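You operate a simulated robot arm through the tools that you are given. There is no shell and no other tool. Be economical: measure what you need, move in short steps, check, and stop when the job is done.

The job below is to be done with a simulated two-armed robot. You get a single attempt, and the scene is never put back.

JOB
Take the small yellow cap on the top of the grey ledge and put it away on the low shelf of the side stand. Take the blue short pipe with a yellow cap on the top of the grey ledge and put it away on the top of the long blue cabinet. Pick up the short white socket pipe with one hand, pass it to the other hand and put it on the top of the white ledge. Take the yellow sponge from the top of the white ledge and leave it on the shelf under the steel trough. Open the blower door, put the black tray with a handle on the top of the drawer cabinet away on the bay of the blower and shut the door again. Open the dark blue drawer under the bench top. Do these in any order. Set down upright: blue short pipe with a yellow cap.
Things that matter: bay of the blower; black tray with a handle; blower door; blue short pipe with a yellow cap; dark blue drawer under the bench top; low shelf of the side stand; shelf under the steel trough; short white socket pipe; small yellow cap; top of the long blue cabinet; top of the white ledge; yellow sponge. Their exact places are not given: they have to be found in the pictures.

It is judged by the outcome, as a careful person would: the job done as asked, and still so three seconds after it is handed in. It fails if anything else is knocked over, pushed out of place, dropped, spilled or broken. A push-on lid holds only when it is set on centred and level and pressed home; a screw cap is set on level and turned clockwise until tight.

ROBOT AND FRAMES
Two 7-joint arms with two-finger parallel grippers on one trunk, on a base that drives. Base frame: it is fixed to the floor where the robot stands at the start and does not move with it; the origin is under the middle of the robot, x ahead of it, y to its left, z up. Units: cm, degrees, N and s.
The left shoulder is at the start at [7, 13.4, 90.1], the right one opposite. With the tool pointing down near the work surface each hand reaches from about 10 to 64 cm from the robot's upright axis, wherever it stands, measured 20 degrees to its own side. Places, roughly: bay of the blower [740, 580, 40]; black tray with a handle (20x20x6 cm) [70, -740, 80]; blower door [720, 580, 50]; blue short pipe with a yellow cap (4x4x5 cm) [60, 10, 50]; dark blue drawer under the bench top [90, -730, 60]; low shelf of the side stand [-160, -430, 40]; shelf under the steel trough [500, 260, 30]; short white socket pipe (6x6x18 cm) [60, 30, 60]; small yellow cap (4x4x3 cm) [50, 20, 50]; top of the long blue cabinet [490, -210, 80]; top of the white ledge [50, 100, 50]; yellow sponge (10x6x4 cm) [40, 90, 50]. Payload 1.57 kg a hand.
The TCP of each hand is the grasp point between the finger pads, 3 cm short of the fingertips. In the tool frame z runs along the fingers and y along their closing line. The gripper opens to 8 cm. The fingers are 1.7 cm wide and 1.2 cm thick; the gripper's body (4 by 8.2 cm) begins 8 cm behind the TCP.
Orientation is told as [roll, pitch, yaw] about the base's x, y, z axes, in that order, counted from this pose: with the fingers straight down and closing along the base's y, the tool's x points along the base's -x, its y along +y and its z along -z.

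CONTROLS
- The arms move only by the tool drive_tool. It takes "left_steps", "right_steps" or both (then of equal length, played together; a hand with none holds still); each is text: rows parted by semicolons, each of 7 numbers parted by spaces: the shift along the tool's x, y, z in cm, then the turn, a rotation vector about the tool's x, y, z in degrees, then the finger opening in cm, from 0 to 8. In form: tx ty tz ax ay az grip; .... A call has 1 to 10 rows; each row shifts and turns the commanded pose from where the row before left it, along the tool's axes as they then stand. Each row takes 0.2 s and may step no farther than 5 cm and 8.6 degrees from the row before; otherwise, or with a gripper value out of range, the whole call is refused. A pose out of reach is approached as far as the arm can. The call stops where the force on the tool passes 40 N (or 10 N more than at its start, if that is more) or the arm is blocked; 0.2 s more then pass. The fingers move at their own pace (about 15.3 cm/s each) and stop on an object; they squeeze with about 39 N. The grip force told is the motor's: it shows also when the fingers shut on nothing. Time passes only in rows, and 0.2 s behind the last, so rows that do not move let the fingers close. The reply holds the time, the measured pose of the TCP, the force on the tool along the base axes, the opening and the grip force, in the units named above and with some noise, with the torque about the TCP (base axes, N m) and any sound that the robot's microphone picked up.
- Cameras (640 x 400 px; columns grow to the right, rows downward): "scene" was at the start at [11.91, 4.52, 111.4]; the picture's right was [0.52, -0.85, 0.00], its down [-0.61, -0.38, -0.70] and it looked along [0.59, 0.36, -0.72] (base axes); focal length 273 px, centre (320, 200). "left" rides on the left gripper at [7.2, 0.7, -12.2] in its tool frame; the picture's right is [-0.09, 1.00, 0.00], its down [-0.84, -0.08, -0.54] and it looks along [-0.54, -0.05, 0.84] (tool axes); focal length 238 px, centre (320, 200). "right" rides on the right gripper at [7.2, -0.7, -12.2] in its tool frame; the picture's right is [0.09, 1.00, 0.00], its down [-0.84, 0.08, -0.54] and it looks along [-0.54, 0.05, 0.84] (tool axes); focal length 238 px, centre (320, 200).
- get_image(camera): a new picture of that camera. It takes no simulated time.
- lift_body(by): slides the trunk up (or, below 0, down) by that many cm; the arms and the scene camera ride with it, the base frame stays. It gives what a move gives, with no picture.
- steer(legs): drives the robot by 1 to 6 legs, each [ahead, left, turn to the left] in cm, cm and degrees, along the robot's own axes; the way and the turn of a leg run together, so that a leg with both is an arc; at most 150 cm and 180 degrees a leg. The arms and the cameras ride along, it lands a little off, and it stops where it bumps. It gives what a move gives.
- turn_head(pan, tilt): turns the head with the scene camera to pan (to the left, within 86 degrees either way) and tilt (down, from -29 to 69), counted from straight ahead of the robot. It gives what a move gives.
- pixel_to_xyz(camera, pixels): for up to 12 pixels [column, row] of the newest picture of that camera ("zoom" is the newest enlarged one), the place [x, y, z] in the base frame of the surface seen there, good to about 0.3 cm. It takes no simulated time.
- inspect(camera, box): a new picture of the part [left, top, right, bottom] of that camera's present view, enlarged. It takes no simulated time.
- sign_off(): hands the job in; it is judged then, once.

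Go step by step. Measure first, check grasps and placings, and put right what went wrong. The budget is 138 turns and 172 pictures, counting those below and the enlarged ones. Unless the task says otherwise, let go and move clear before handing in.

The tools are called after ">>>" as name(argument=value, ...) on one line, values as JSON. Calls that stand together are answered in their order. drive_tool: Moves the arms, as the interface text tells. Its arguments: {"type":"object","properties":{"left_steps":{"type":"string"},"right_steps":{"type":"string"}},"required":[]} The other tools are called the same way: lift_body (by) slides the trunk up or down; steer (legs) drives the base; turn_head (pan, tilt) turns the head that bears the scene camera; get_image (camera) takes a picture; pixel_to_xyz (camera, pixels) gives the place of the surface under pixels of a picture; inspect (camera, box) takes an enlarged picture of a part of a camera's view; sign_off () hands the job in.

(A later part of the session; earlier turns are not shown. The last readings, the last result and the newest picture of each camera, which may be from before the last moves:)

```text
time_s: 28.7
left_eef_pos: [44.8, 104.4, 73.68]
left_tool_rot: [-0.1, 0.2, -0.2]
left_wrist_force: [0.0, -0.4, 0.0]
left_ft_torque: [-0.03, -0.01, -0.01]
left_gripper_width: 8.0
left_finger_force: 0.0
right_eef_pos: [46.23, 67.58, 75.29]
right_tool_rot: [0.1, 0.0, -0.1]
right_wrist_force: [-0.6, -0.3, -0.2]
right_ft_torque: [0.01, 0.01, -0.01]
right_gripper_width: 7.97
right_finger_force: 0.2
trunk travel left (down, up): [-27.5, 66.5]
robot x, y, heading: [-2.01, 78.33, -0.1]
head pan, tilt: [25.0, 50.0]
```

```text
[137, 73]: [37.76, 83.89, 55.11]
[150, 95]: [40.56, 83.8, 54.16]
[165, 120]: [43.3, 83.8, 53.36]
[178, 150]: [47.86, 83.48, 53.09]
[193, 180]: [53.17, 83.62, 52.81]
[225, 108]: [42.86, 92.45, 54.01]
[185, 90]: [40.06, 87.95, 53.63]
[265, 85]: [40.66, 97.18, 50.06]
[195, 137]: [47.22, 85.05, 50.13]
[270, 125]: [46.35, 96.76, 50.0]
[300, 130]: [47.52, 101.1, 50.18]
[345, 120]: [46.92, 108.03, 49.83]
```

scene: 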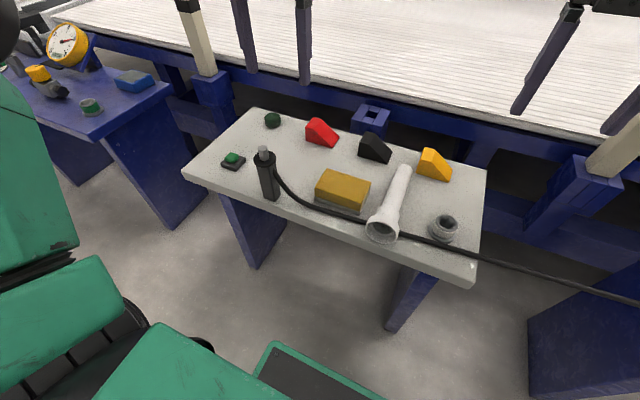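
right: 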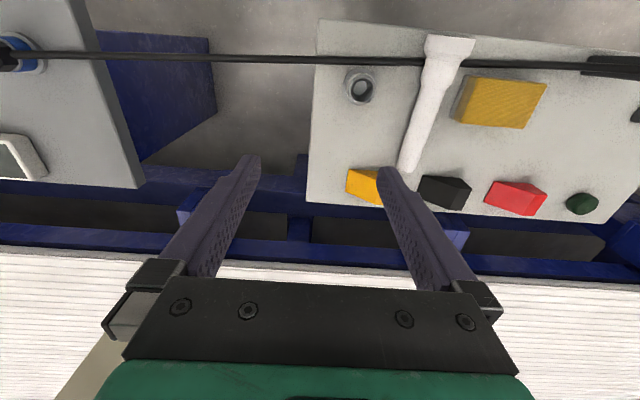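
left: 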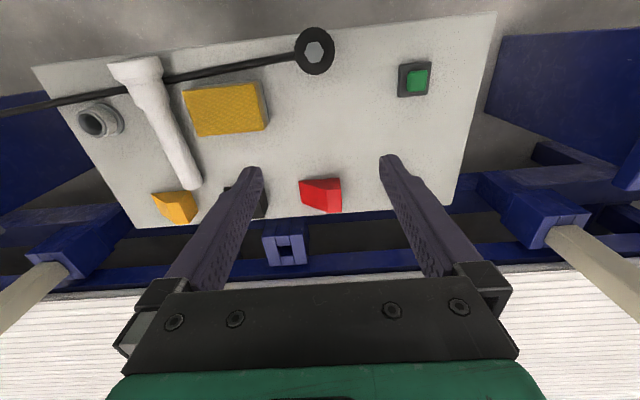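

The pipe lies along x at y≈83.4 and the sponge is beside it at about (43.5, 92). I take the sponge first with the right hand, so I drive left, rotate the right wrist 90° and raise the left hand out of the way.

>>> steer(legs=[[0, 20, 0]])

>>> drive_tool(right_steps="0 0 0 0 0 -8.2 8; 0 0 0 0 0 -8.2 8; 0 0 0 0 0 -8.2 8; 0 0 0 0 0 -8.2 8; 0 0 0 0 0 -8.2 8; 0 0 0 0 0 -8.2 8; 0 0 0 0 0 -8.2 8; 0 0 0 0 0 -8.2 8; 0 0 0 0 0 -8.2 8; 0 0 0 0 0 -8.2 8")

>>> drive_tool(right_steps="0 0 0 0 0 -8 8; 0 0 0 0 0 0 8")

>>> get_image(camera="right")

>>> get_image(camera="scene")

```text
time_s: 30.3
left_eef_pos: [44.67, 124.77, 73.61]
left_tool_rot: [0.0, 0.1, 0.0]
left_wrist_force: [0.3, -0.4, 0.3]
left_ft_torque: [0.02, 0.02, 0.02]
left_gripper_width: 7.99
left_finger_force: 0.1
right_eef_pos: [46.13, 88.25, 75.27]
right_tool_rot: [0.0, -0.1, 0.1]
right_wrist_force: [-0.7, 0.6, 0.7]
right_ft_torque: [-0.01, 0.02, 0.0]
right_gripper_width: 7.98
right_finger_force: 0.1
trunk travel left (down, up): [-27.5, 66.5]
robot x, y, heading: [-1.55, 98.15, 0.2]
head pan, tilt: [25.0, 50.0]
```

```text
time_s: 32.5
left_eef_pos: [44.64, 124.84, 73.65]
left_tool_rot: [-0.1, 0.0, -0.1]
left_wrist_force: [-0.1, 0.7, -0.2]
left_ft_torque: [-0.01, 0.02, 0.03]
left_gripper_width: 8.01
left_finger_force: 0.1
right_eef_pos: [25.54, 96.74, 67.34]
right_tool_rot: [0.0, -0.1, 81.9]
right_wrist_force: [-0.3, -0.4, 0.0]
right_ft_torque: [0.01, 0.05, 0.0]
right_gripper_width: 7.99
right_finger_force: 0.1
right hand out of reach, approached as far as the arm can: row 3, 4, 5, 6, 7, 8, 9, 10
trunk travel left (down, up): [-27.5, 66.5]
robot x, y, heading: [-1.84, 98.17, -0.2]
head pan, tilt: [25.0, 50.0]
```

```text
time_s: 33.1
left_eef_pos: [44.62, 124.78, 73.62]
left_tool_rot: [-0.1, 0.0, -0.1]
left_wrist_force: [-0.9, -0.4, -0.2]
left_ft_torque: [0.0, 0.03, 0.01]
left_gripper_width: 8.01
left_finger_force: 0.1
right_eef_pos: [22.63, 97.46, 66.83]
right_tool_rot: [0.1, 0.0, 89.9]
right_wrist_force: [0.3, -1.0, 0.5]
right_ft_torque: [-0.01, 0.01, 0.01]
right_gripper_width: 8.0
right_finger_force: 0.1
right hand out of reach, approached as far as the arm can: row 1
trunk travel left (down, up): [-27.5, 66.5]
robot x, y, heading: [-1.83, 98.4, -0.1]
head pan, tilt: [25.0, 50.0]
```

```text
134 pictures are left
```

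right: 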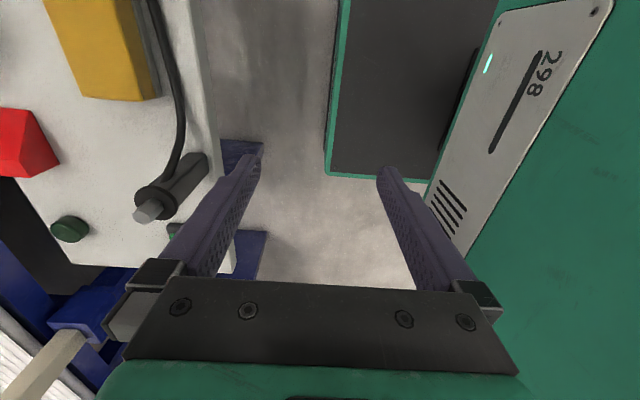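

```text
133 pictures are left
```

scene: 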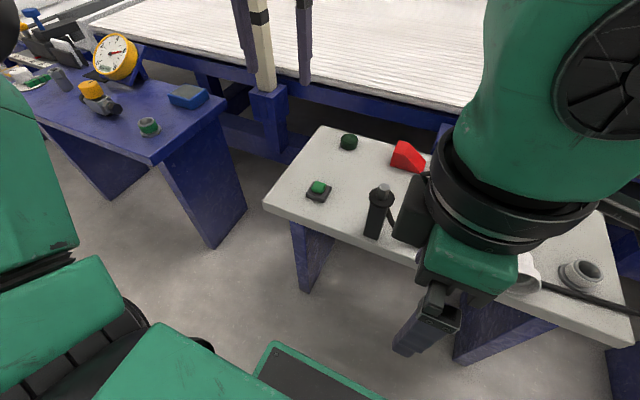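

The right hand drifted back to x≈23 because the trunk is low. I raise the trunk again and bring the turned hand forward over the sponge.

>>> lift_body(by=20)

>>> drive_tool(right_steps="0 4 0 0 0 0 8; 0 4 0 0 0 0 8; 0 4 0 0 0 0 8; 0 4 0 0 0 0 8; 2.5 4 0 0 0 0 8; 2.5 1 0 0 0 0 8")

>>> get_image(camera="right")

>>> get_image(camera="scene")

```text
time_s: 35.3
left_eef_pos: [44.61, 124.79, 93.63]
left_tool_rot: [-0.1, 0.0, 0.1]
left_wrist_force: [-1.3, 0.1, 0.6]
left_ft_torque: [-0.01, 0.0, 0.01]
left_gripper_width: 8.03
left_finger_force: 0.0
right_eef_pos: [22.71, 97.39, 86.8]
right_tool_rot: [0.0, -0.1, 90.0]
right_wrist_force: [-0.8, -0.1, 0.0]
right_ft_torque: [-0.01, 0.04, -0.03]
right_gripper_width: 8.01
right_finger_force: 0.1
trunk travel left (down, up): [-47.5, 46.5]
robot x, y, heading: [-2.27, 98.1, 0.0]
head pan, tilt: [25.0, 50.0]
```

```text
time_s: 36.0
left_eef_pos: [44.84, 124.77, 93.65]
left_tool_rot: [-0.2, 0.0, 0.1]
left_wrist_force: [-0.4, -0.6, -0.2]
left_ft_torque: [-0.02, 0.01, -0.01]
left_gripper_width: 8.01
left_finger_force: 0.0
right_eef_pos: [14.49, 97.25, 86.89]
right_tool_rot: [0.0, 0.8, 88.2]
right_wrist_force: [28.5, -6.6, 1.4]
right_ft_torque: [0.22, 1.57, 0.46]
right_gripper_width: 5.45
right_finger_force: 0.1
trunk travel left (down, up): [-47.5, 46.5]
robot x, y, heading: [-1.87, 98.25, -0.0]
head pan, tilt: [25.0, 50.0]
stopped in row 3 (right hand): the force on the tool passed its limit (the readings are from after the stop); the commanded pose is now the measured one
```

```text
132 pictures are left
```

right: 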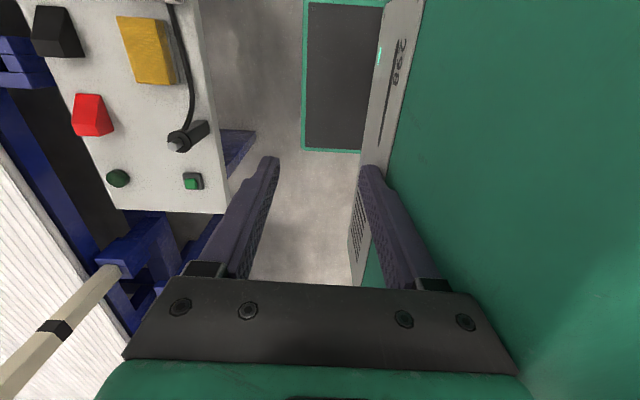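

```text
131 pictures are left
```

scene: 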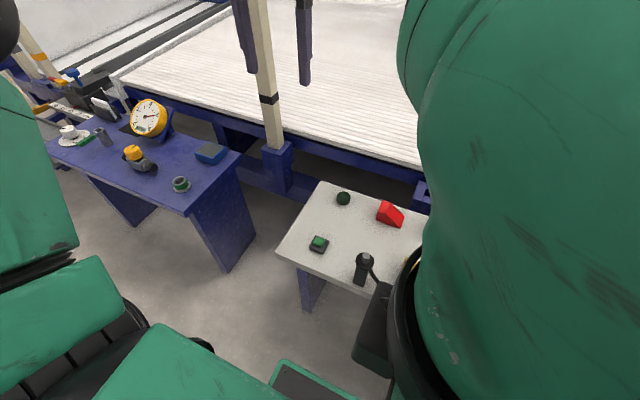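

I went the wrong way: with this yaw, tool +y is base −x. I reverse direction.

>>> drive_tool(right_steps="0 -4.2 0 0 0 0 8; 0 -4.2 0 0 0 0 8; 0 -4.2 0 0 0 0 8; 0 -4.2 0 0 0 0 8; 1.5 -4.2 0 0 0 0 8; 2 -4.2 0 0 0 0 8; 2 -3.8 0 0 0 0 8; 0 0 0 0 0 0 8")

>>> get_image(camera="right")

```text
time_s: 37.8
left_eef_pos: [44.71, 124.75, 93.8]
left_tool_rot: [-0.1, 0.0, 0.0]
left_wrist_force: [-0.1, -0.1, -0.3]
left_ft_torque: [0.01, 0.0, -0.02]
left_gripper_width: 8.01
left_finger_force: 0.1
right_eef_pos: [23.18, 96.05, 84.71]
right_tool_rot: [0.1, 0.9, 88.2]
right_wrist_force: [0.0, 0.4, -0.3]
right_ft_torque: [0.03, 0.02, -0.02]
right_gripper_width: 8.01
right_finger_force: 0.1
right hand out of reach, approached as far as the arm can: row 3, 4, 5, 6, 7
trunk travel left (down, up): [-47.5, 46.5]
robot x, y, heading: [-1.77, 98.57, -0.0]
head pan, tilt: [25.0, 50.0]
```

```text
130 pictures are left
```

right: 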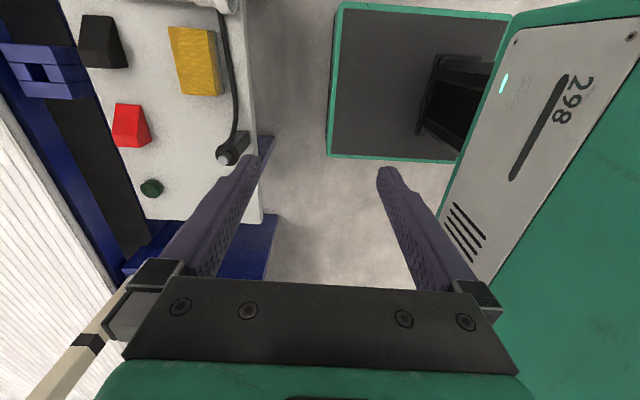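

Yaw +90 is at a joint limit for this arm. I rotate back through 0 toward −90.

>>> drive_tool(right_steps="0 0 0 0 0 8.4 8; 0 0 0 0 0 8.4 8; 0 0 0 0 0 8.4 8; 0 0 0 0 0 8.4 8; 0 0 0 0 0 8.4 8; 0 0 0 0 0 8.4 8; 0 0 0 0 0 8.4 8; 0 0 0 0 0 8.4 8; 0 0 0 0 0 8.4 8; 0 0 0 0 0 8.4 8")

>>> drive_tool(right_steps="-4 0 0 0 0 4.2 8; -4 0 0 0 0 0 8; -4 0 0 0 0 0 8; -4 0 0 0 0 0 8; -2 0 0 0 0 8.4 8; 0 0 0 0 0 8.4 8; 0 0 0 0 0 8.4 8; 0 0 0 0 0 8.4 8; 0 0 0 0 0 8.4 8; 0 0 0 0 0 8.4 8")

>>> drive_tool(right_steps="0 0 0 0 0 8.4 8; 0 0 0 0 0 8.4 8; 0 0 0 0 0 8.4 8; 0 0 0 0 0 8.4 8; 0 0 0 0 0 6 8; 0 0 0 0 0 0 8")

>>> get_image(camera="right")

```text
time_s: 40.0
left_eef_pos: [44.63, 124.75, 93.53]
left_tool_rot: [0.0, 0.0, 0.0]
left_wrist_force: [-0.1, -0.5, -0.1]
left_ft_torque: [-0.01, 0.04, -0.02]
left_gripper_width: 8.02
left_finger_force: 0.1
right_eef_pos: [23.35, 96.06, 84.79]
right_tool_rot: [-0.8, 0.2, 4.2]
right_wrist_force: [-0.2, 0.2, -0.4]
right_ft_torque: [0.01, -0.03, 0.01]
right_gripper_width: 8.01
right_finger_force: 0.0
trunk travel left (down, up): [-47.5, 46.5]
robot x, y, heading: [-1.91, 98.5, -0.3]
head pan, tilt: [25.0, 50.0]
```

```text
time_s: 42.2
left_eef_pos: [44.6, 124.77, 93.64]
left_tool_rot: [0.0, -0.1, 0.0]
left_wrist_force: [0.5, -0.4, 0.3]
left_ft_torque: [-0.01, 0.0, 0.0]
left_gripper_width: 8.01
left_finger_force: 0.2
right_eef_pos: [41.43, 96.3, 84.56]
right_tool_rot: [-0.7, -0.6, -50.5]
right_wrist_force: [-0.1, 0.4, -0.8]
right_ft_torque: [-0.04, 0.02, -0.03]
right_gripper_width: 7.99
right_finger_force: 0.0
trunk travel left (down, up): [-47.5, 46.5]
robot x, y, heading: [-2.21, 98.38, 0.1]
head pan, tilt: [25.0, 50.0]
```

```text
time_s: 43.6
left_eef_pos: [44.69, 124.82, 93.61]
left_tool_rot: [0.0, 0.0, -0.1]
left_wrist_force: [-0.2, -0.6, 0.2]
left_ft_torque: [-0.04, 0.0, -0.03]
left_gripper_width: 8.0
left_finger_force: 0.0
right_eef_pos: [41.58, 96.38, 84.53]
right_tool_rot: [-0.1, -0.9, -90.0]
right_wrist_force: [0.3, -0.4, 0.0]
right_ft_torque: [0.03, -0.04, 0.0]
right_gripper_width: 8.0
right_finger_force: 0.1
trunk travel left (down, up): [-47.5, 46.5]
robot x, y, heading: [-2.38, 98.3, -0.0]
head pan, tilt: [25.0, 50.0]
```

```text
129 pictures are left
```

right: 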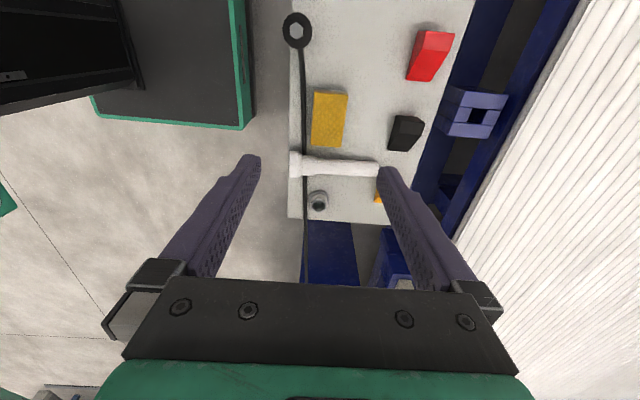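

Yaw −90 works for the right hand, and the sponge is at (328,120). I measure its corners.

>>> pixel_to_xyz(camera="right", pixels=[[315, 95], [346, 95], [341, 140], [313, 138], [328, 118], [304, 110], [343, 147], [311, 145]])

>>> inspect(camera="right", box=[280, 70, 400, 210])

```text
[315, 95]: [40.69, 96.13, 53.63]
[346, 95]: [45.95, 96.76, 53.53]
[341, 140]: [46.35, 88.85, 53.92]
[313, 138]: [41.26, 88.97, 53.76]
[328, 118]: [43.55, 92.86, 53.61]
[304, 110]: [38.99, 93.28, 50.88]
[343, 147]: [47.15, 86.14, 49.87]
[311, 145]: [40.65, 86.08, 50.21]
```

```text
2.86 times, centred on (340, 140) of right
```

zoom: 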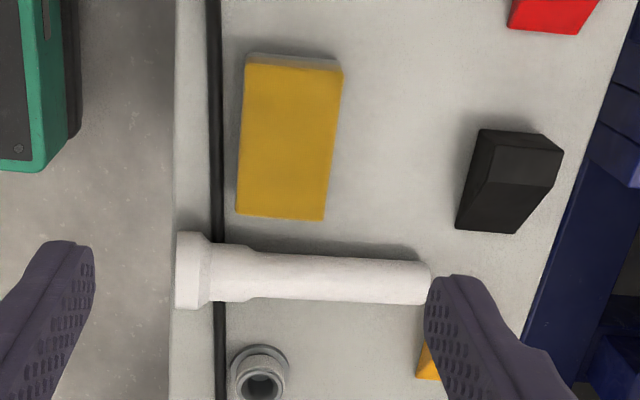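

The sponge centre is (43.6, 92.4), turned about 4.5°, and the cable runs at x≈39 beside it. I align over it and descend partway.

>>> drive_tool(right_steps="-4 2.3 0 0 0 -4.5 7.4; 0 0 4.5 0 0 0 7.4; 0 0 4.5 0 0 0 7.4; 0 0 4.5 0 0 0 7.4; 0 0 4.5 0 0 0 7.4; 0 0 4.5 0 0 0 7.4; 0 0 2 0 0 0 7.4; 0 0 0 0 0 0 7.4")

>>> get_image(camera="right")

```text
time_s: 45.4
left_eef_pos: [44.74, 124.6, 93.57]
left_tool_rot: [0.1, -0.1, 0.0]
left_wrist_force: [0.1, 0.8, 0.4]
left_ft_torque: [-0.02, 0.02, 0.03]
left_gripper_width: 8.01
left_finger_force: 0.0
right_eef_pos: [43.75, 91.91, 60.01]
right_tool_rot: [-0.2, -0.7, -85.4]
right_wrist_force: [-0.3, -0.5, 0.0]
right_ft_torque: [-0.01, -0.02, 0.01]
right_gripper_width: 7.41
right_finger_force: 0.0
trunk travel left (down, up): [-47.5, 46.5]
robot x, y, heading: [-1.86, 98.74, 0.2]
head pan, tilt: [25.0, 50.0]
```

```text
127 pictures are left
```

right: 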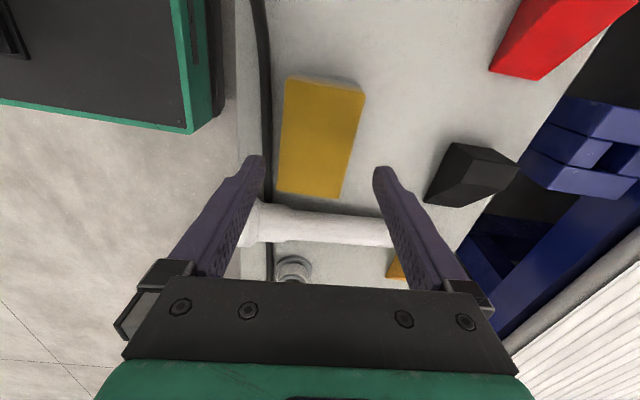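

Alignment is good. I descend the last 5 cm and close on the sponge.

>>> drive_tool(right_steps="0.4 0 2.5 0 0 0 7.4; 0 0 2.7 0 0 0 7.4; 0 0 0 0 0 0 7.4; 0 0 0 0 0 0 4; 0 0 0 0 0 0 3; 0 0 0 0 0 0 3")

>>> get_image(camera="right")

```text
time_s: 46.8
left_eef_pos: [44.65, 124.81, 93.6]
left_tool_rot: [-0.1, 0.0, 0.0]
left_wrist_force: [-0.1, 0.6, -0.3]
left_ft_torque: [0.03, 0.0, -0.01]
left_gripper_width: 7.99
left_finger_force: 0.0
right_eef_pos: [43.64, 92.29, 55.01]
right_tool_rot: [-0.2, -0.8, -85.5]
right_wrist_force: [-0.4, 0.2, -0.1]
right_ft_torque: [0.01, 0.02, 0.02]
right_gripper_width: 5.98
right_finger_force: 39.4
trunk travel left (down, up): [-47.5, 46.5]
robot x, y, heading: [-2.34, 97.95, -0.2]
head pan, tilt: [25.0, 50.0]
```

```text
126 pictures are left
```

right: 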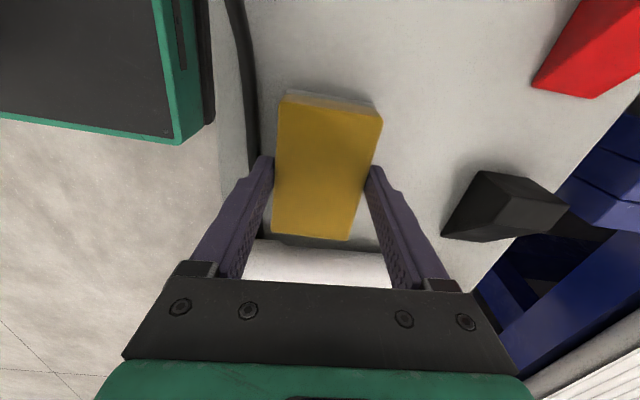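

The sponge is held at 5.98. I lift it, swing the right hand to the right, and drive so the left hand can reach the fallen pipe.

>>> drive_tool(right_steps="0 0 -4.5 0 0 0 3; 0 0 -4.5 0 0 0 3; 0 0 -4.5 0 0 0 3; 0 0 -4.5 0 0 0 3; 0 0 -4.5 0 0 0 3; -4.5 0 -1 0 0 0 3; -4.5 0 0 0 0 0 3; -4.5 0 0 0 0 0 3; -4.5 0 0 0 0 0 3; 0 0 0 0 0 0 3")

>>> steer(legs=[[0, -24, 0]])

>>> get_image(camera="left")

>>> get_image(camera="right")

>>> get_image(camera="scene")

```text
time_s: 49.0
left_eef_pos: [44.6, 124.94, 93.68]
left_tool_rot: [-0.1, -0.1, 0.0]
left_wrist_force: [-0.4, -0.1, -0.2]
left_ft_torque: [0.0, -0.01, -0.02]
left_gripper_width: 8.01
left_finger_force: 0.0
right_eef_pos: [45.11, 74.68, 78.83]
right_tool_rot: [-0.2, -0.8, -85.3]
right_wrist_force: [0.1, 0.2, -1.7]
right_ft_torque: [0.04, 0.01, -0.03]
right_gripper_width: 5.96
right_finger_force: 38.7
trunk travel left (down, up): [-47.5, 46.5]
robot x, y, heading: [-1.96, 98.18, 0.2]
head pan, tilt: [25.0, 50.0]
```

```text
time_s: 50.8
left_eef_pos: [44.73, 100.57, 93.57]
left_tool_rot: [0.0, 0.0, -0.3]
left_wrist_force: [0.6, -0.4, 0.3]
left_ft_torque: [0.02, -0.02, -0.01]
left_gripper_width: 8.01
left_finger_force: 0.1
right_eef_pos: [44.93, 50.39, 78.78]
right_tool_rot: [-0.3, -0.7, -85.6]
right_wrist_force: [-0.6, 0.7, 0.1]
right_ft_torque: [0.02, 0.0, -0.02]
right_gripper_width: 5.92
right_finger_force: 38.7
trunk travel left (down, up): [-47.5, 46.5]
robot x, y, heading: [-1.99, 74.41, -0.3]
head pan, tilt: [25.0, 50.0]
```

```text
125 pictures are left
```

left: 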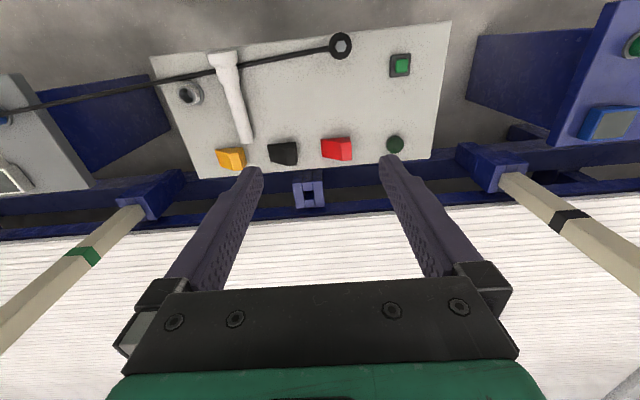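

```text
124 pictures are left
```

right: 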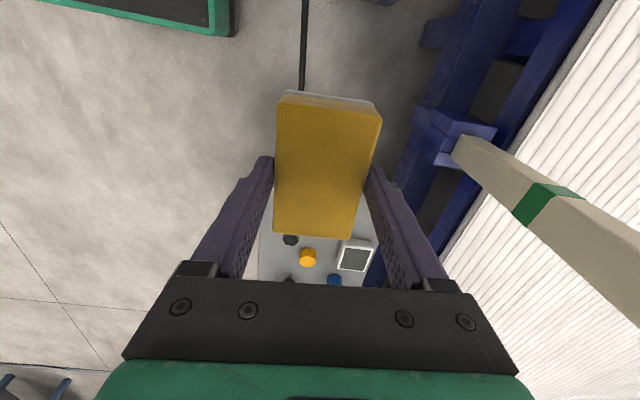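

```text
123 pictures are left
```

scene: 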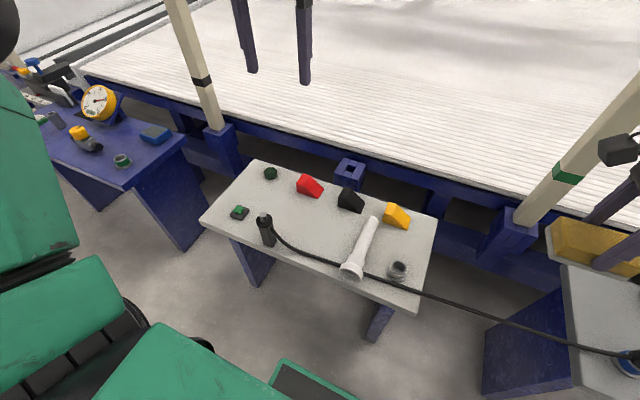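

The pipe is unchanged at y≈83.5 and the space beside it is now free. I move the left hand above it and descend partway.

>>> drive_tool(left_steps="0 -4.3 2 0 0 0 8; 0 -4.3 2 0 0 0 8; 0 -4.3 2 0 0 0 8; 0 -4.3 2 0 0 0 8; 0 0 4.5 0 0 0 7; 0 0 4.5 0 0 0 7; 0 0 4.5 0 0 0 7; 0 0 4.5 0 0 0 7; 0 0 4.5 0 0 0 7; 0 0 3 0 0 0 7")

>>> get_image(camera="left")

```text
time_s: 53.0
left_eef_pos: [42.34, 86.02, 61.49]
left_tool_rot: [-0.1, 0.0, -0.3]
left_wrist_force: [0.5, -0.1, 0.0]
left_ft_torque: [-0.02, 0.02, -0.01]
left_gripper_width: 7.02
left_finger_force: 0.1
left hand out of reach, approached as far as the arm can: row 4, 9, 10
right_eef_pos: [45.0, 50.46, 78.87]
right_tool_rot: [-0.2, -0.9, -85.6]
right_wrist_force: [0.4, -0.3, -0.1]
right_ft_torque: [0.01, 0.02, 0.0]
right_gripper_width: 5.91
right_finger_force: 38.0
trunk travel left (down, up): [-47.5, 46.5]
robot x, y, heading: [-1.98, 74.7, -0.3]
head pan, tilt: [25.0, 50.0]
```

```text
122 pictures are left
```

left: 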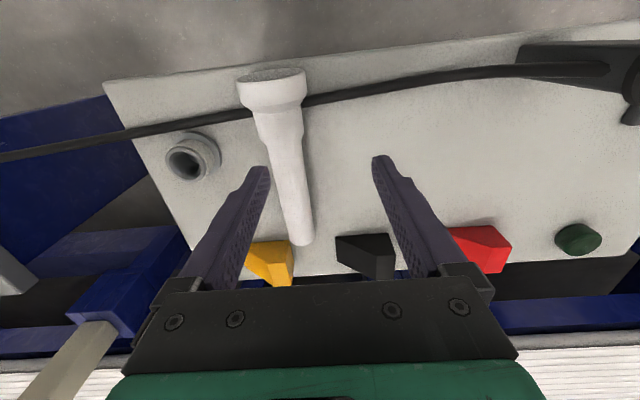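

The left arm prefers targets farther to its own side. I drive right another 8 cm and re-centre the hand over the pipe.

>>> steer(legs=[[0, -8, 0]])

>>> drive_tool(left_steps="-1 2.5 0 0 0 0 7; -1.2 2.7 0 0 0 0 7; 0 0 0 0 0 0 7")

>>> get_image(camera="left")

```text
time_s: 54.0
left_eef_pos: [42.37, 77.95, 61.62]
left_tool_rot: [0.0, 0.0, -0.2]
left_wrist_force: [-0.2, -0.1, -0.2]
left_ft_torque: [0.05, 0.02, -0.03]
left_gripper_width: 6.99
left_finger_force: 0.1
right_eef_pos: [44.93, 42.56, 78.72]
right_tool_rot: [-0.2, -0.8, -85.5]
right_wrist_force: [0.2, -1.4, -0.5]
right_ft_torque: [0.01, -0.01, 0.04]
right_gripper_width: 5.91
right_finger_force: 39.1
trunk travel left (down, up): [-47.5, 46.5]
robot x, y, heading: [-2.07, 66.2, -0.3]
head pan, tilt: [25.0, 50.0]
```

```text
time_s: 54.8
left_eef_pos: [44.51, 83.0, 61.51]
left_tool_rot: [-0.1, 0.0, -0.2]
left_wrist_force: [0.4, 0.1, -0.2]
left_ft_torque: [0.02, 0.01, -0.02]
left_gripper_width: 6.98
left_finger_force: 0.1
right_eef_pos: [44.92, 42.41, 78.86]
right_tool_rot: [-0.2, -0.8, -85.6]
right_wrist_force: [-0.2, 0.0, -1.7]
right_ft_torque: [0.0, 0.01, 0.03]
right_gripper_width: 5.88
right_finger_force: 39.1
trunk travel left (down, up): [-47.5, 46.5]
robot x, y, heading: [-2.18, 66.06, -0.3]
head pan, tilt: [25.0, 50.0]
```

```text
121 pictures are left
```

left: 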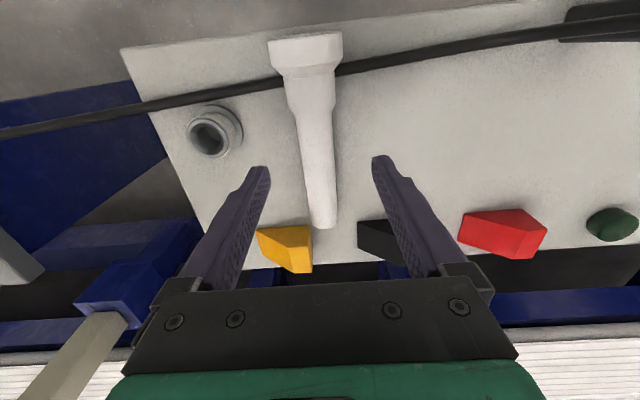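

The pipe is between the fingers. I descend to z≈53.5 and grip.

>>> drive_tool(left_steps="0 0.3 4 0 0 0 6.5; 0 0 3.8 0 0 0 6.5; 0 0 0 0 0 0 6.5; 0 0 0 0 0 0 3; 0 0 0 0 0 0 1; 0 0 0 0 0 0 1")

>>> get_image(camera="left")

```text
time_s: 56.2
left_eef_pos: [42.92, 84.77, 55.59]
left_tool_rot: [-0.2, -0.1, -0.2]
left_wrist_force: [0.3, 0.3, 0.2]
left_ft_torque: [0.02, 0.03, 0.02]
left_gripper_width: 2.98
left_finger_force: 38.7
left hand out of reach, approached as far as the arm can: row 2
right_eef_pos: [44.99, 42.55, 78.86]
right_tool_rot: [-0.2, -0.7, -85.7]
right_wrist_force: [-1.1, 0.0, 0.0]
right_ft_torque: [-0.05, -0.01, -0.01]
right_gripper_width: 5.89
right_finger_force: 39.0
trunk travel left (down, up): [-47.5, 46.5]
robot x, y, heading: [-1.99, 66.37, -0.5]
head pan, tilt: [25.0, 50.0]
```

```text
120 pictures are left
```

left: 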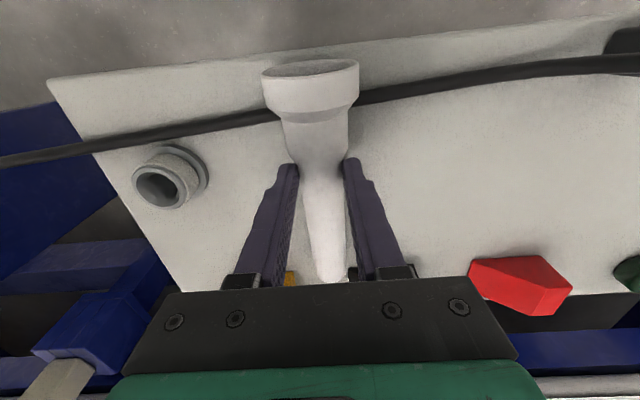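

The fingers have gripped the pipe (2.98) near their tips. I lift a few centimetres and check that it holds.

>>> drive_tool(left_steps="0 0 -2 0 0 0 0; 0 0 -2 0 0 0 0; 0 0 -2 0 0 0 0; 0 0 0 0 0 0 0")

>>> get_image(camera="left")

>>> get_image(camera="scene")

```text
time_s: 57.2
left_eef_pos: [43.11, 84.83, 61.65]
left_tool_rot: [-0.1, 0.1, -0.2]
left_wrist_force: [0.4, -0.1, -0.7]
left_ft_torque: [-0.01, 0.04, -0.02]
left_gripper_width: 2.98
left_finger_force: 39.0
right_eef_pos: [45.03, 42.46, 78.8]
right_tool_rot: [-0.2, -0.8, -85.6]
right_wrist_force: [-0.2, 0.2, 0.2]
right_ft_torque: [-0.01, -0.01, 0.0]
right_gripper_width: 5.85
right_finger_force: 39.1
trunk travel left (down, up): [-47.5, 46.5]
robot x, y, heading: [-2.19, 66.21, -0.4]
head pan, tilt: [25.0, 50.0]
```

```text
119 pictures are left
```

left: 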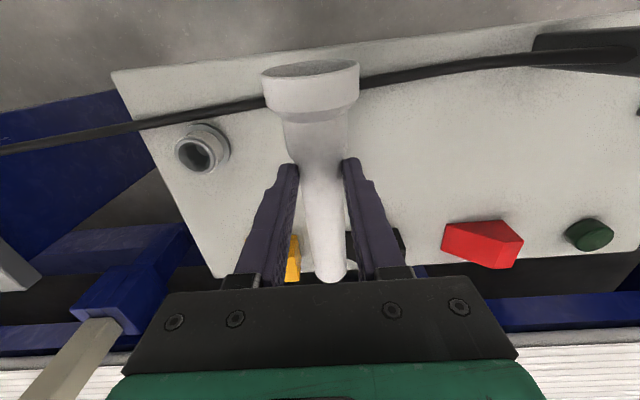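

```text
118 pictures are left
```

scene: 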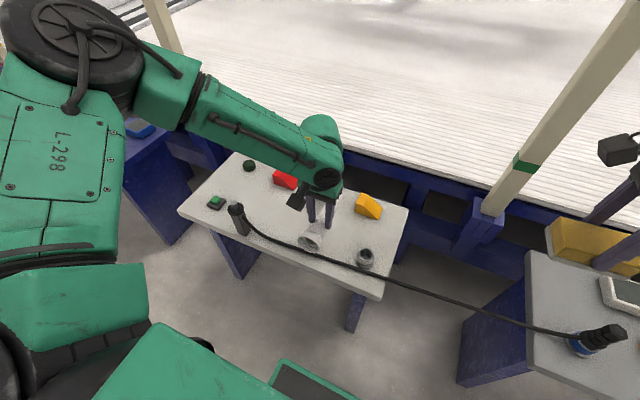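

The pipe is held roughly level. I turn it 90° so that it lies along y in the space the sponge left, clear of the cable and blocks.

>>> drive_tool(left_steps="-3.4 2 -1 0 0 0 0; 0 4.5 -1 0 0 0 0; 0 0 0 0 0 -8.5 0; 0 0 0 0 0 -8.5 0; 0 0 0 0 0 -8.5 0; 0 0 0 0 0 -8.5 0; 0 0 0 0 0 -8.5 0; 0 0 0 0 0 -8.5 0; 0 0 0 0 0 -8.5 0; 0 0 0 0 0 -8.5 0")

>>> drive_tool(left_steps="0 0 0 0 0 -8.5 0; 0 0 0 0 0 -8.5 0; 0 0 0 0 0 0 0")

>>> get_image(camera="left")

>>> get_image(camera="scene")

```text
time_s: 59.4
left_eef_pos: [46.46, 91.32, 63.6]
left_tool_rot: [-0.1, 0.2, 67.8]
left_wrist_force: [-0.3, -1.1, -0.5]
left_ft_torque: [-0.06, 0.01, 0.05]
left_gripper_width: 2.99
left_finger_force: 39.3
right_eef_pos: [44.86, 42.59, 78.85]
right_tool_rot: [-0.2, -0.8, -85.5]
right_wrist_force: [0.1, 0.3, -0.3]
right_ft_torque: [0.01, -0.02, -0.03]
right_gripper_width: 5.85
right_finger_force: 39.0
trunk travel left (down, up): [-47.5, 46.5]
robot x, y, heading: [-2.15, 65.91, -0.2]
head pan, tilt: [25.0, 50.0]
```

```text
time_s: 60.2
left_eef_pos: [46.39, 91.14, 63.63]
left_tool_rot: [-0.1, 0.2, 84.8]
left_wrist_force: [0.1, 0.5, -1.0]
left_ft_torque: [-0.04, -0.01, 0.02]
left_gripper_width: 2.99
left_finger_force: 39.6
right_eef_pos: [45.0, 42.54, 78.91]
right_tool_rot: [-0.2, -0.8, -85.6]
right_wrist_force: [0.4, 0.1, -0.4]
right_ft_torque: [0.02, -0.01, 0.01]
right_gripper_width: 5.86
right_finger_force: 39.4
trunk travel left (down, up): [-47.5, 46.5]
robot x, y, heading: [-1.98, 66.27, -0.1]
head pan, tilt: [25.0, 50.0]
```

```text
117 pictures are left
```

left: 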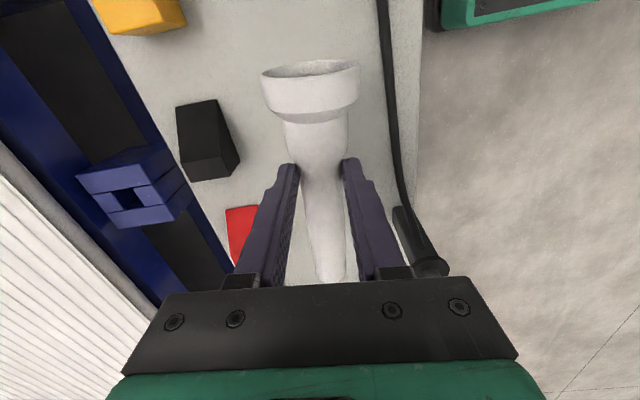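

```text
116 pictures are left
```

scene: 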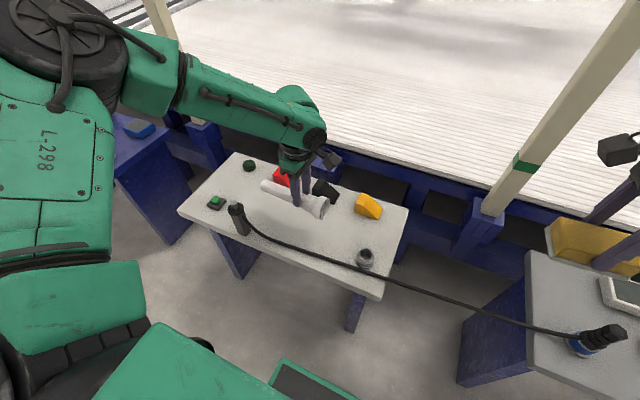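

The area below is clear and the pipe is roughly parallel to y. I lower until light contact.

>>> drive_tool(left_steps="0 0 4 0 0 0 0; 0 0 2.5 0 0 0 0; 0 0 0.6 0 0 0 0; 0 0 0.5 0 0 0 0; 0 0 0.3 0 0 0 0; 0 0 0 0 0 0 0")

>>> get_image(camera="scene")

>>> get_image(camera="left")

```text
time_s: 61.6
left_eef_pos: [46.28, 91.09, 55.7]
left_tool_rot: [0.0, 0.2, 84.8]
left_wrist_force: [-0.4, 0.4, 0.1]
left_ft_torque: [-0.06, -0.02, 0.03]
left_gripper_width: 2.99
left_finger_force: 39.1
right_eef_pos: [44.88, 42.56, 78.71]
right_tool_rot: [-0.2, -0.8, -85.6]
right_wrist_force: [0.1, -0.4, -0.7]
right_ft_torque: [0.0, 0.0, -0.03]
right_gripper_width: 5.89
right_finger_force: 39.4
trunk travel left (down, up): [-47.5, 46.5]
robot x, y, heading: [-2.03, 66.36, -0.3]
head pan, tilt: [25.0, 50.0]
```

```text
115 pictures are left
```

scene: 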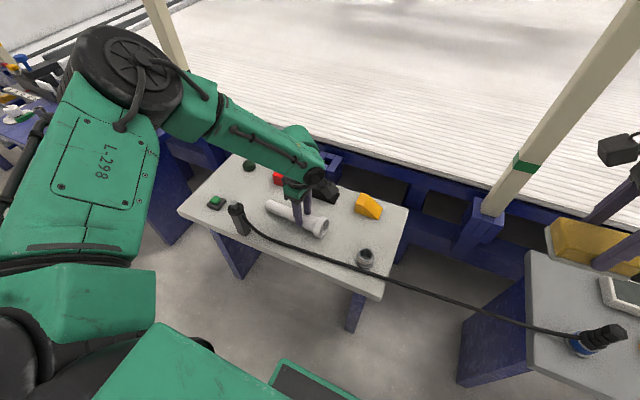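

```text
114 pictures are left
```

left: 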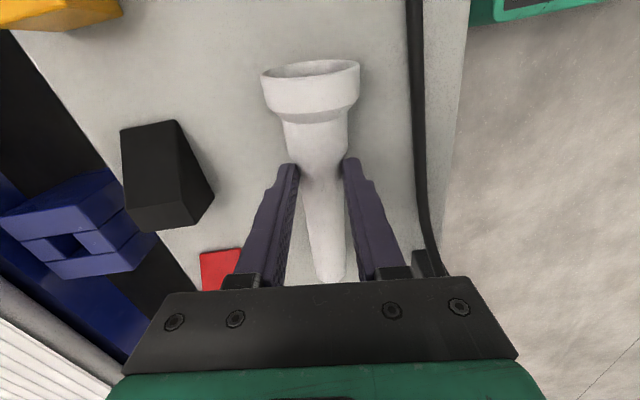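

Still no force. I continue in small steps.

>>> drive_tool(left_steps="0 0 0.25 0 0 0 0; 0 0 0.25 0 0 0 0; 0 0 0.25 0 0 0 0; 0 0 0.25 0 0 0 0; 0 0 0 0 0 0 0")

```text
time_s: 62.8
left_eef_pos: [46.21, 91.21, 55.38]
left_tool_rot: [-0.6, 0.1, 84.7]
left_wrist_force: [10.7, -0.8, 27.2]
left_ft_torque: [-0.06, -0.33, 0.01]
left_gripper_width: 2.96
left_finger_force: 39.3
left hand out of reach, approached as far as the arm can: row 3
right_eef_pos: [44.74, 42.43, 79.01]
right_tool_rot: [0.0, -0.7, -85.5]
right_wrist_force: [0.1, -0.2, -0.9]
right_ft_torque: [-0.01, 0.02, 0.0]
right_gripper_width: 5.87
right_finger_force: 38.8
trunk travel left (down, up): [-47.5, 46.5]
robot x, y, heading: [-2.41, 66.64, -0.2]
head pan, tilt: [25.0, 50.0]
```

Contact at 27 N. I ease up, release and rise.

>>> drive_tool(left_steps="0 0 -0.3 0 0 0 0; 0 0 0 0 0 0 3.4; 0 0 0 0 0 0 5; 0 0 0 0 0 0 6; 0 0 -2 0 0 0 6; 0 0 -4 0 0 0 6; 0 0 -4.5 0 0 0 6; 0 0 -4.5 0 0 0 6")

>>> get_image(camera="left")

>>> get_image(camera="scene")

```text
time_s: 64.6
left_eef_pos: [46.07, 91.38, 70.38]
left_tool_rot: [-0.1, 0.1, 84.7]
left_wrist_force: [0.5, -0.3, 1.0]
left_ft_torque: [0.0, -0.04, 0.0]
left_gripper_width: 6.0
left_finger_force: 0.1
right_eef_pos: [45.03, 42.63, 79.01]
right_tool_rot: [-0.2, -0.8, -85.5]
right_wrist_force: [-0.7, 0.7, -0.3]
right_ft_torque: [0.03, -0.01, 0.0]
right_gripper_width: 5.86
right_finger_force: 39.0
trunk travel left (down, up): [-47.5, 46.5]
robot x, y, heading: [-1.92, 66.14, -0.1]
head pan, tilt: [25.0, 50.0]
```

```text
113 pictures are left
```

left: 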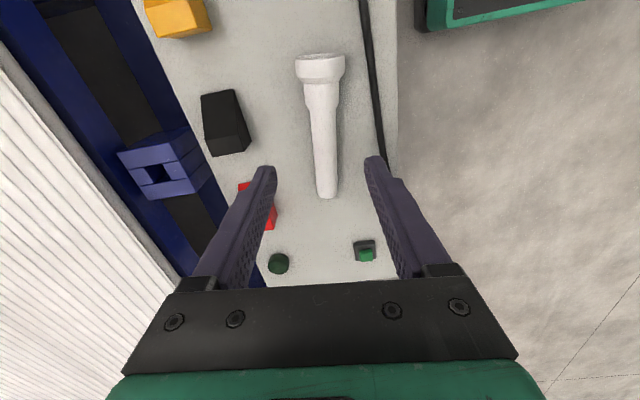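

```text
112 pictures are left
```

scene: 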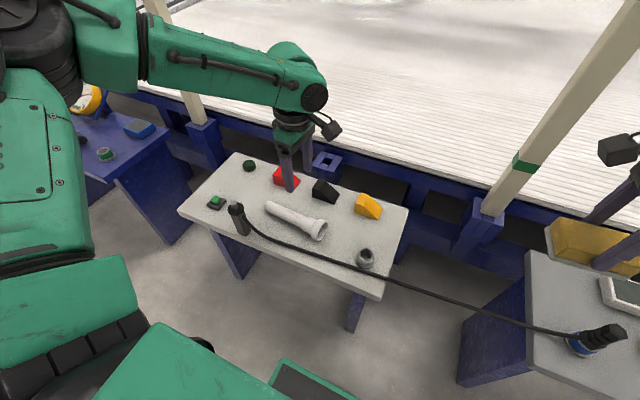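

The pipe now lies steady on the white ledge, clear of the cable. Next I drive right along the grey ledge to the blue pipe with the left hand turned back to yaw 0.

>>> drive_tool(left_steps="0 0 -3 0 0 8.5 8; 0 0 -3 0 0 8.5 8; 0 0 -3 0 0 8.5 8; 0 0 -3 0 0 8.5 8; 0 0 0 0 0 8.5 8; 0 0 0 0 0 8.5 8; 0 0 0 0 0 8.5 8; 0 0 0 0 0 8.5 8; 0 0 0 0 0 8.5 8; 0 0 0 0 0 8.3 8")

>>> steer(legs=[[0, -78, 0]])

>>> get_image(camera="left")

>>> get_image(camera="scene")

```text
time_s: 66.8
left_eef_pos: [46.02, 91.36, 82.23]
left_tool_rot: [0.0, 0.0, -0.2]
left_wrist_force: [-0.3, -0.4, -0.3]
left_ft_torque: [-0.01, 0.01, 0.03]
left_gripper_width: 8.03
left_finger_force: 0.1
right_eef_pos: [44.93, 42.54, 78.81]
right_tool_rot: [-0.2, -0.7, -85.6]
right_wrist_force: [0.8, -0.2, -0.4]
right_ft_torque: [0.0, -0.05, -0.03]
right_gripper_width: 5.85
right_finger_force: 38.2
trunk travel left (down, up): [-47.5, 46.5]
robot x, y, heading: [-2.14, 66.54, -0.3]
head pan, tilt: [25.0, 50.0]
```

```text
time_s: 71.0
left_eef_pos: [45.93, 13.46, 82.32]
left_tool_rot: [-0.1, -0.1, 0.4]
left_wrist_force: [0.0, -1.2, -0.5]
left_ft_torque: [-0.02, -0.02, 0.02]
left_gripper_width: 8.02
left_finger_force: 0.1
right_eef_pos: [45.05, -35.39, 78.86]
right_tool_rot: [-0.2, -0.9, -85.3]
right_wrist_force: [-0.3, -0.8, -0.3]
right_ft_torque: [0.01, -0.01, 0.03]
right_gripper_width: 5.87
right_finger_force: 39.0
trunk travel left (down, up): [-47.5, 46.5]
robot x, y, heading: [-2.17, -11.92, 0.2]
head pan, tilt: [25.0, 50.0]
```

```text
111 pictures are left
```

left: 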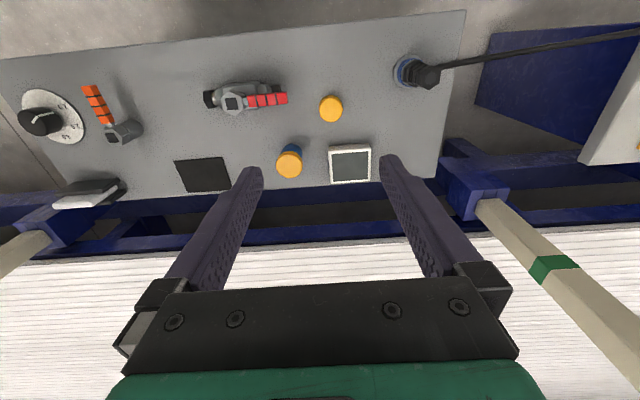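

```text
110 pictures are left
```

scene: 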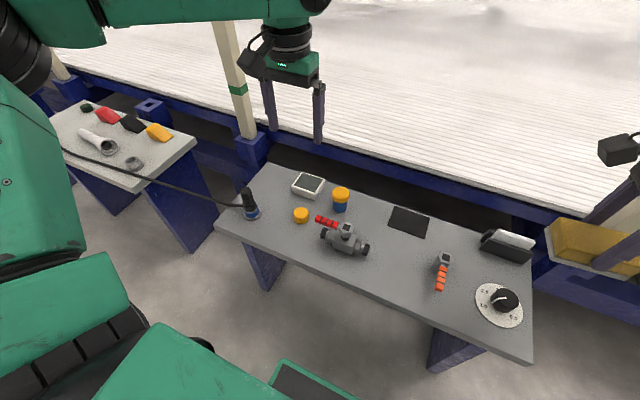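

The blue pipe's cap is at (290,164) in the left view. I measure it and the cap in detail.

>>> pixel_to_xyz(camera="left", pixels=[[279, 163], [301, 163], [290, 155], [289, 175], [290, 165], [331, 108], [322, 106], [341, 105], [331, 99], [331, 117], [334, 165]])

>>> inspect(camera="scene", box=[280, 165, 380, 265])

```text
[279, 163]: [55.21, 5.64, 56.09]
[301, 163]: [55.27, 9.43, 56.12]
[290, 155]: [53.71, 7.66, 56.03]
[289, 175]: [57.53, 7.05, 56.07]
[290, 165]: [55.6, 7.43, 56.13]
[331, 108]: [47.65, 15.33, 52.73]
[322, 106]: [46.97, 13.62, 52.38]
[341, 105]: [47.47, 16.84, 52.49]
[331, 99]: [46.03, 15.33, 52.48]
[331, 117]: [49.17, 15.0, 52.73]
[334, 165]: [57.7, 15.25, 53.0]
```

```text
4.00 times, centred on (330, 215) of scene
```

zoom: 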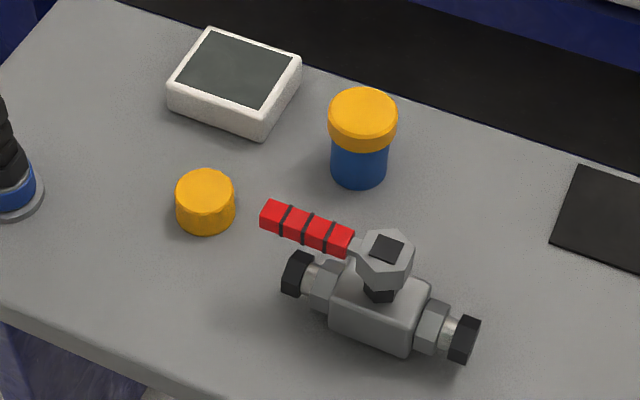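

Blue pipe centre is (55.55, 7.4) with its top at z 56.1. I move above it and descend partway.

>>> drive_tool(left_steps="-4 -2.5 0 0 0 0 8; -4 -2.5 0 0 0 0 8; -1.6 -1.1 3 0 0 0 8; 0 0 4.5 0 0 0 8; 0 0 4.5 0 0 0 8; 0 0 4.5 0 0 0 8; 0 0 3.5 0 0 0 8; 0 0 0 0 0 0 8")

>>> get_image(camera="left")

```text
time_s: 72.8
left_eef_pos: [50.18, 9.52, 63.03]
left_tool_rot: [-0.2, -0.1, 0.4]
left_wrist_force: [-0.1, 0.2, 0.7]
left_ft_torque: [-0.03, 0.0, -0.03]
left_gripper_width: 8.01
left_finger_force: 0.0
left hand out of reach, approached as far as the arm can: row 2, 3, 5, 6, 7
right_eef_pos: [45.13, -35.32, 78.87]
right_tool_rot: [-0.2, -0.8, -85.3]
right_wrist_force: [-0.2, -0.2, -0.1]
right_ft_torque: [-0.03, 0.05, -0.03]
right_gripper_width: 5.86
right_finger_force: 38.9
trunk travel left (down, up): [-47.5, 46.5]
robot x, y, heading: [-1.92, -11.82, 0.4]
head pan, tilt: [25.0, 50.0]
```

```text
108 pictures are left
```

left: 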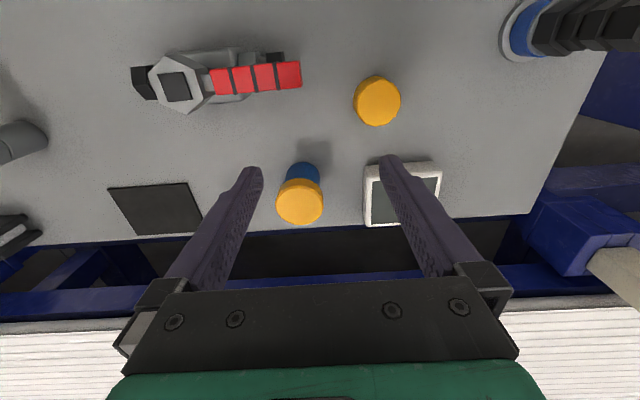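

The arm stops at x≈50, and that could be due to its present elbow posture. I check how much room the base has ahead, to drive closer.

>>> turn_head(pan=0, tilt=65)

>>> get_image(camera="scene")

```text
time_s: 73.7
left_eef_pos: [50.34, 9.59, 63.03]
left_tool_rot: [-0.3, -0.1, 0.4]
left_wrist_force: [0.2, 0.7, -0.2]
left_ft_torque: [-0.02, 0.01, -0.01]
left_gripper_width: 8.01
left_finger_force: 0.1
right_eef_pos: [45.18, -35.23, 78.83]
right_tool_rot: [-0.2, -0.9, -85.2]
right_wrist_force: [-0.5, -0.9, -0.9]
right_ft_torque: [-0.03, 0.01, -0.02]
right_gripper_width: 5.9
right_finger_force: 38.9
trunk travel left (down, up): [-47.5, 46.5]
robot x, y, heading: [-2.3, -11.75, 0.4]
head pan, tilt: [0.0, 65.0]
```

```text
107 pictures are left
```

scene: 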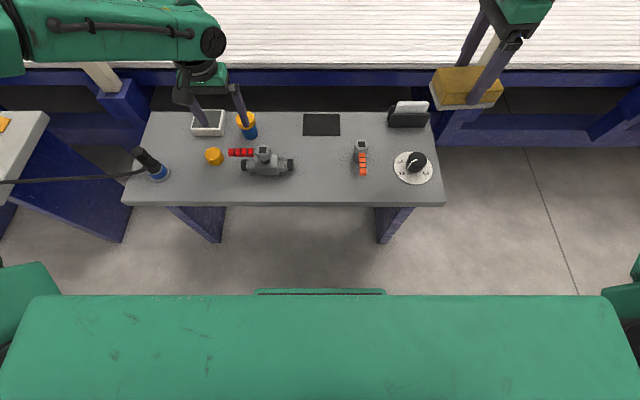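

>>> pixel_to_xyz(camera="scene", pixels=[[320, 291], [320, 270], [320, 202], [20, 275], [45, 45], [150, 45]])

>>> steer(legs=[[6, -6, 0]])

>>> drive_tool(left_steps="0 2 -2 0 0 0 8; 0 1.5 -2 0 0 0 8; 0 0 0 0 0 0 8")

>>> get_image(camera="left")

```text
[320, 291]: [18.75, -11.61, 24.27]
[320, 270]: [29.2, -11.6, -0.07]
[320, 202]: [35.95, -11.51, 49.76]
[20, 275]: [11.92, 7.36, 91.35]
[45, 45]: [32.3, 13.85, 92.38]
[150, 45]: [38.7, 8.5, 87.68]
```

```text
time_s: 74.8
left_eef_pos: [56.11, 3.5, 63.06]
left_tool_rot: [-0.1, -0.1, 0.4]
left_wrist_force: [-0.1, -0.2, 0.1]
left_ft_torque: [-0.01, 0.01, 0.01]
left_gripper_width: 8.0
left_finger_force: 0.0
right_eef_pos: [51.07, -41.33, 78.74]
right_tool_rot: [-0.2, -0.8, -85.2]
right_wrist_force: [0.1, 0.3, -0.4]
right_ft_torque: [0.03, 0.04, 0.02]
right_gripper_width: 5.83
right_finger_force: 38.5
trunk travel left (down, up): [-47.5, 46.5]
robot x, y, heading: [3.75, -17.83, -0.0]
head pan, tilt: [0.0, 65.0]
```

```text
time_s: 75.6
left_eef_pos: [56.1, 7.2, 66.97]
left_tool_rot: [-0.2, -0.2, 0.3]
left_wrist_force: [0.5, 0.1, 0.3]
left_ft_torque: [0.0, 0.02, 0.0]
left_gripper_width: 7.98
left_finger_force: 0.0
right_eef_pos: [51.04, -41.35, 78.81]
right_tool_rot: [-0.2, -0.8, -85.2]
right_wrist_force: [0.9, 0.8, -0.4]
right_ft_torque: [-0.01, 0.01, -0.01]
right_gripper_width: 5.84
right_finger_force: 39.0
trunk travel left (down, up): [-47.5, 46.5]
robot x, y, heading: [3.98, -17.84, 0.2]
head pan, tilt: [0.0, 65.0]
```

```text
106 pictures are left
```

left: 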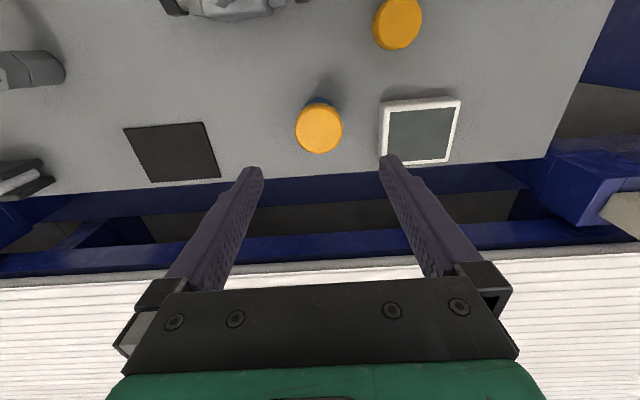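

The hand is above the blue pipe at (56.1, 7.2). I descend to z≈54.3 and grip.

>>> drive_tool(left_steps="0.5 0.2 4 0 0 0 7; 0 0 4 0 0 0 7; 0 0 3 0 0 0 7; 0 0 1.7 0 0 0 7; 0 0 0 0 0 0 7")

>>> get_image(camera="left")

```text
time_s: 76.8
left_eef_pos: [53.17, 8.04, 56.29]
left_tool_rot: [-0.1, -0.1, 0.4]
left_wrist_force: [-0.6, -0.1, -0.4]
left_ft_torque: [0.04, -0.03, 0.01]
left_gripper_width: 6.99
left_finger_force: 0.2
left hand out of reach, approached as far as the arm can: row 2, 3, 4
right_eef_pos: [51.07, -41.35, 78.79]
right_tool_rot: [-0.2, -0.9, -85.2]
right_wrist_force: [0.1, 0.9, -0.4]
right_ft_torque: [0.04, 0.0, 0.01]
right_gripper_width: 5.86
right_finger_force: 39.2
trunk travel left (down, up): [-47.5, 46.5]
robot x, y, heading: [3.99, -17.97, 0.3]
head pan, tilt: [0.0, 65.0]
```

```text
105 pictures are left
```

left: 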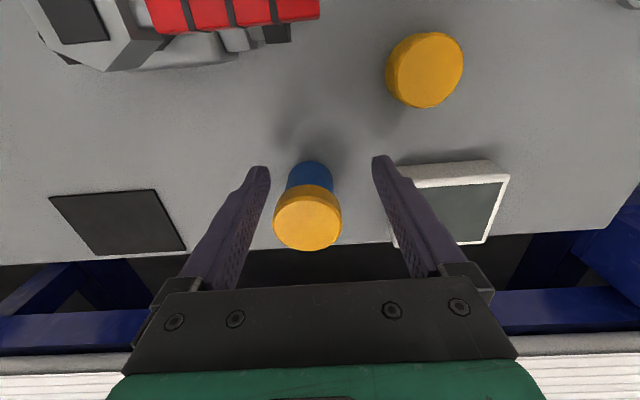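

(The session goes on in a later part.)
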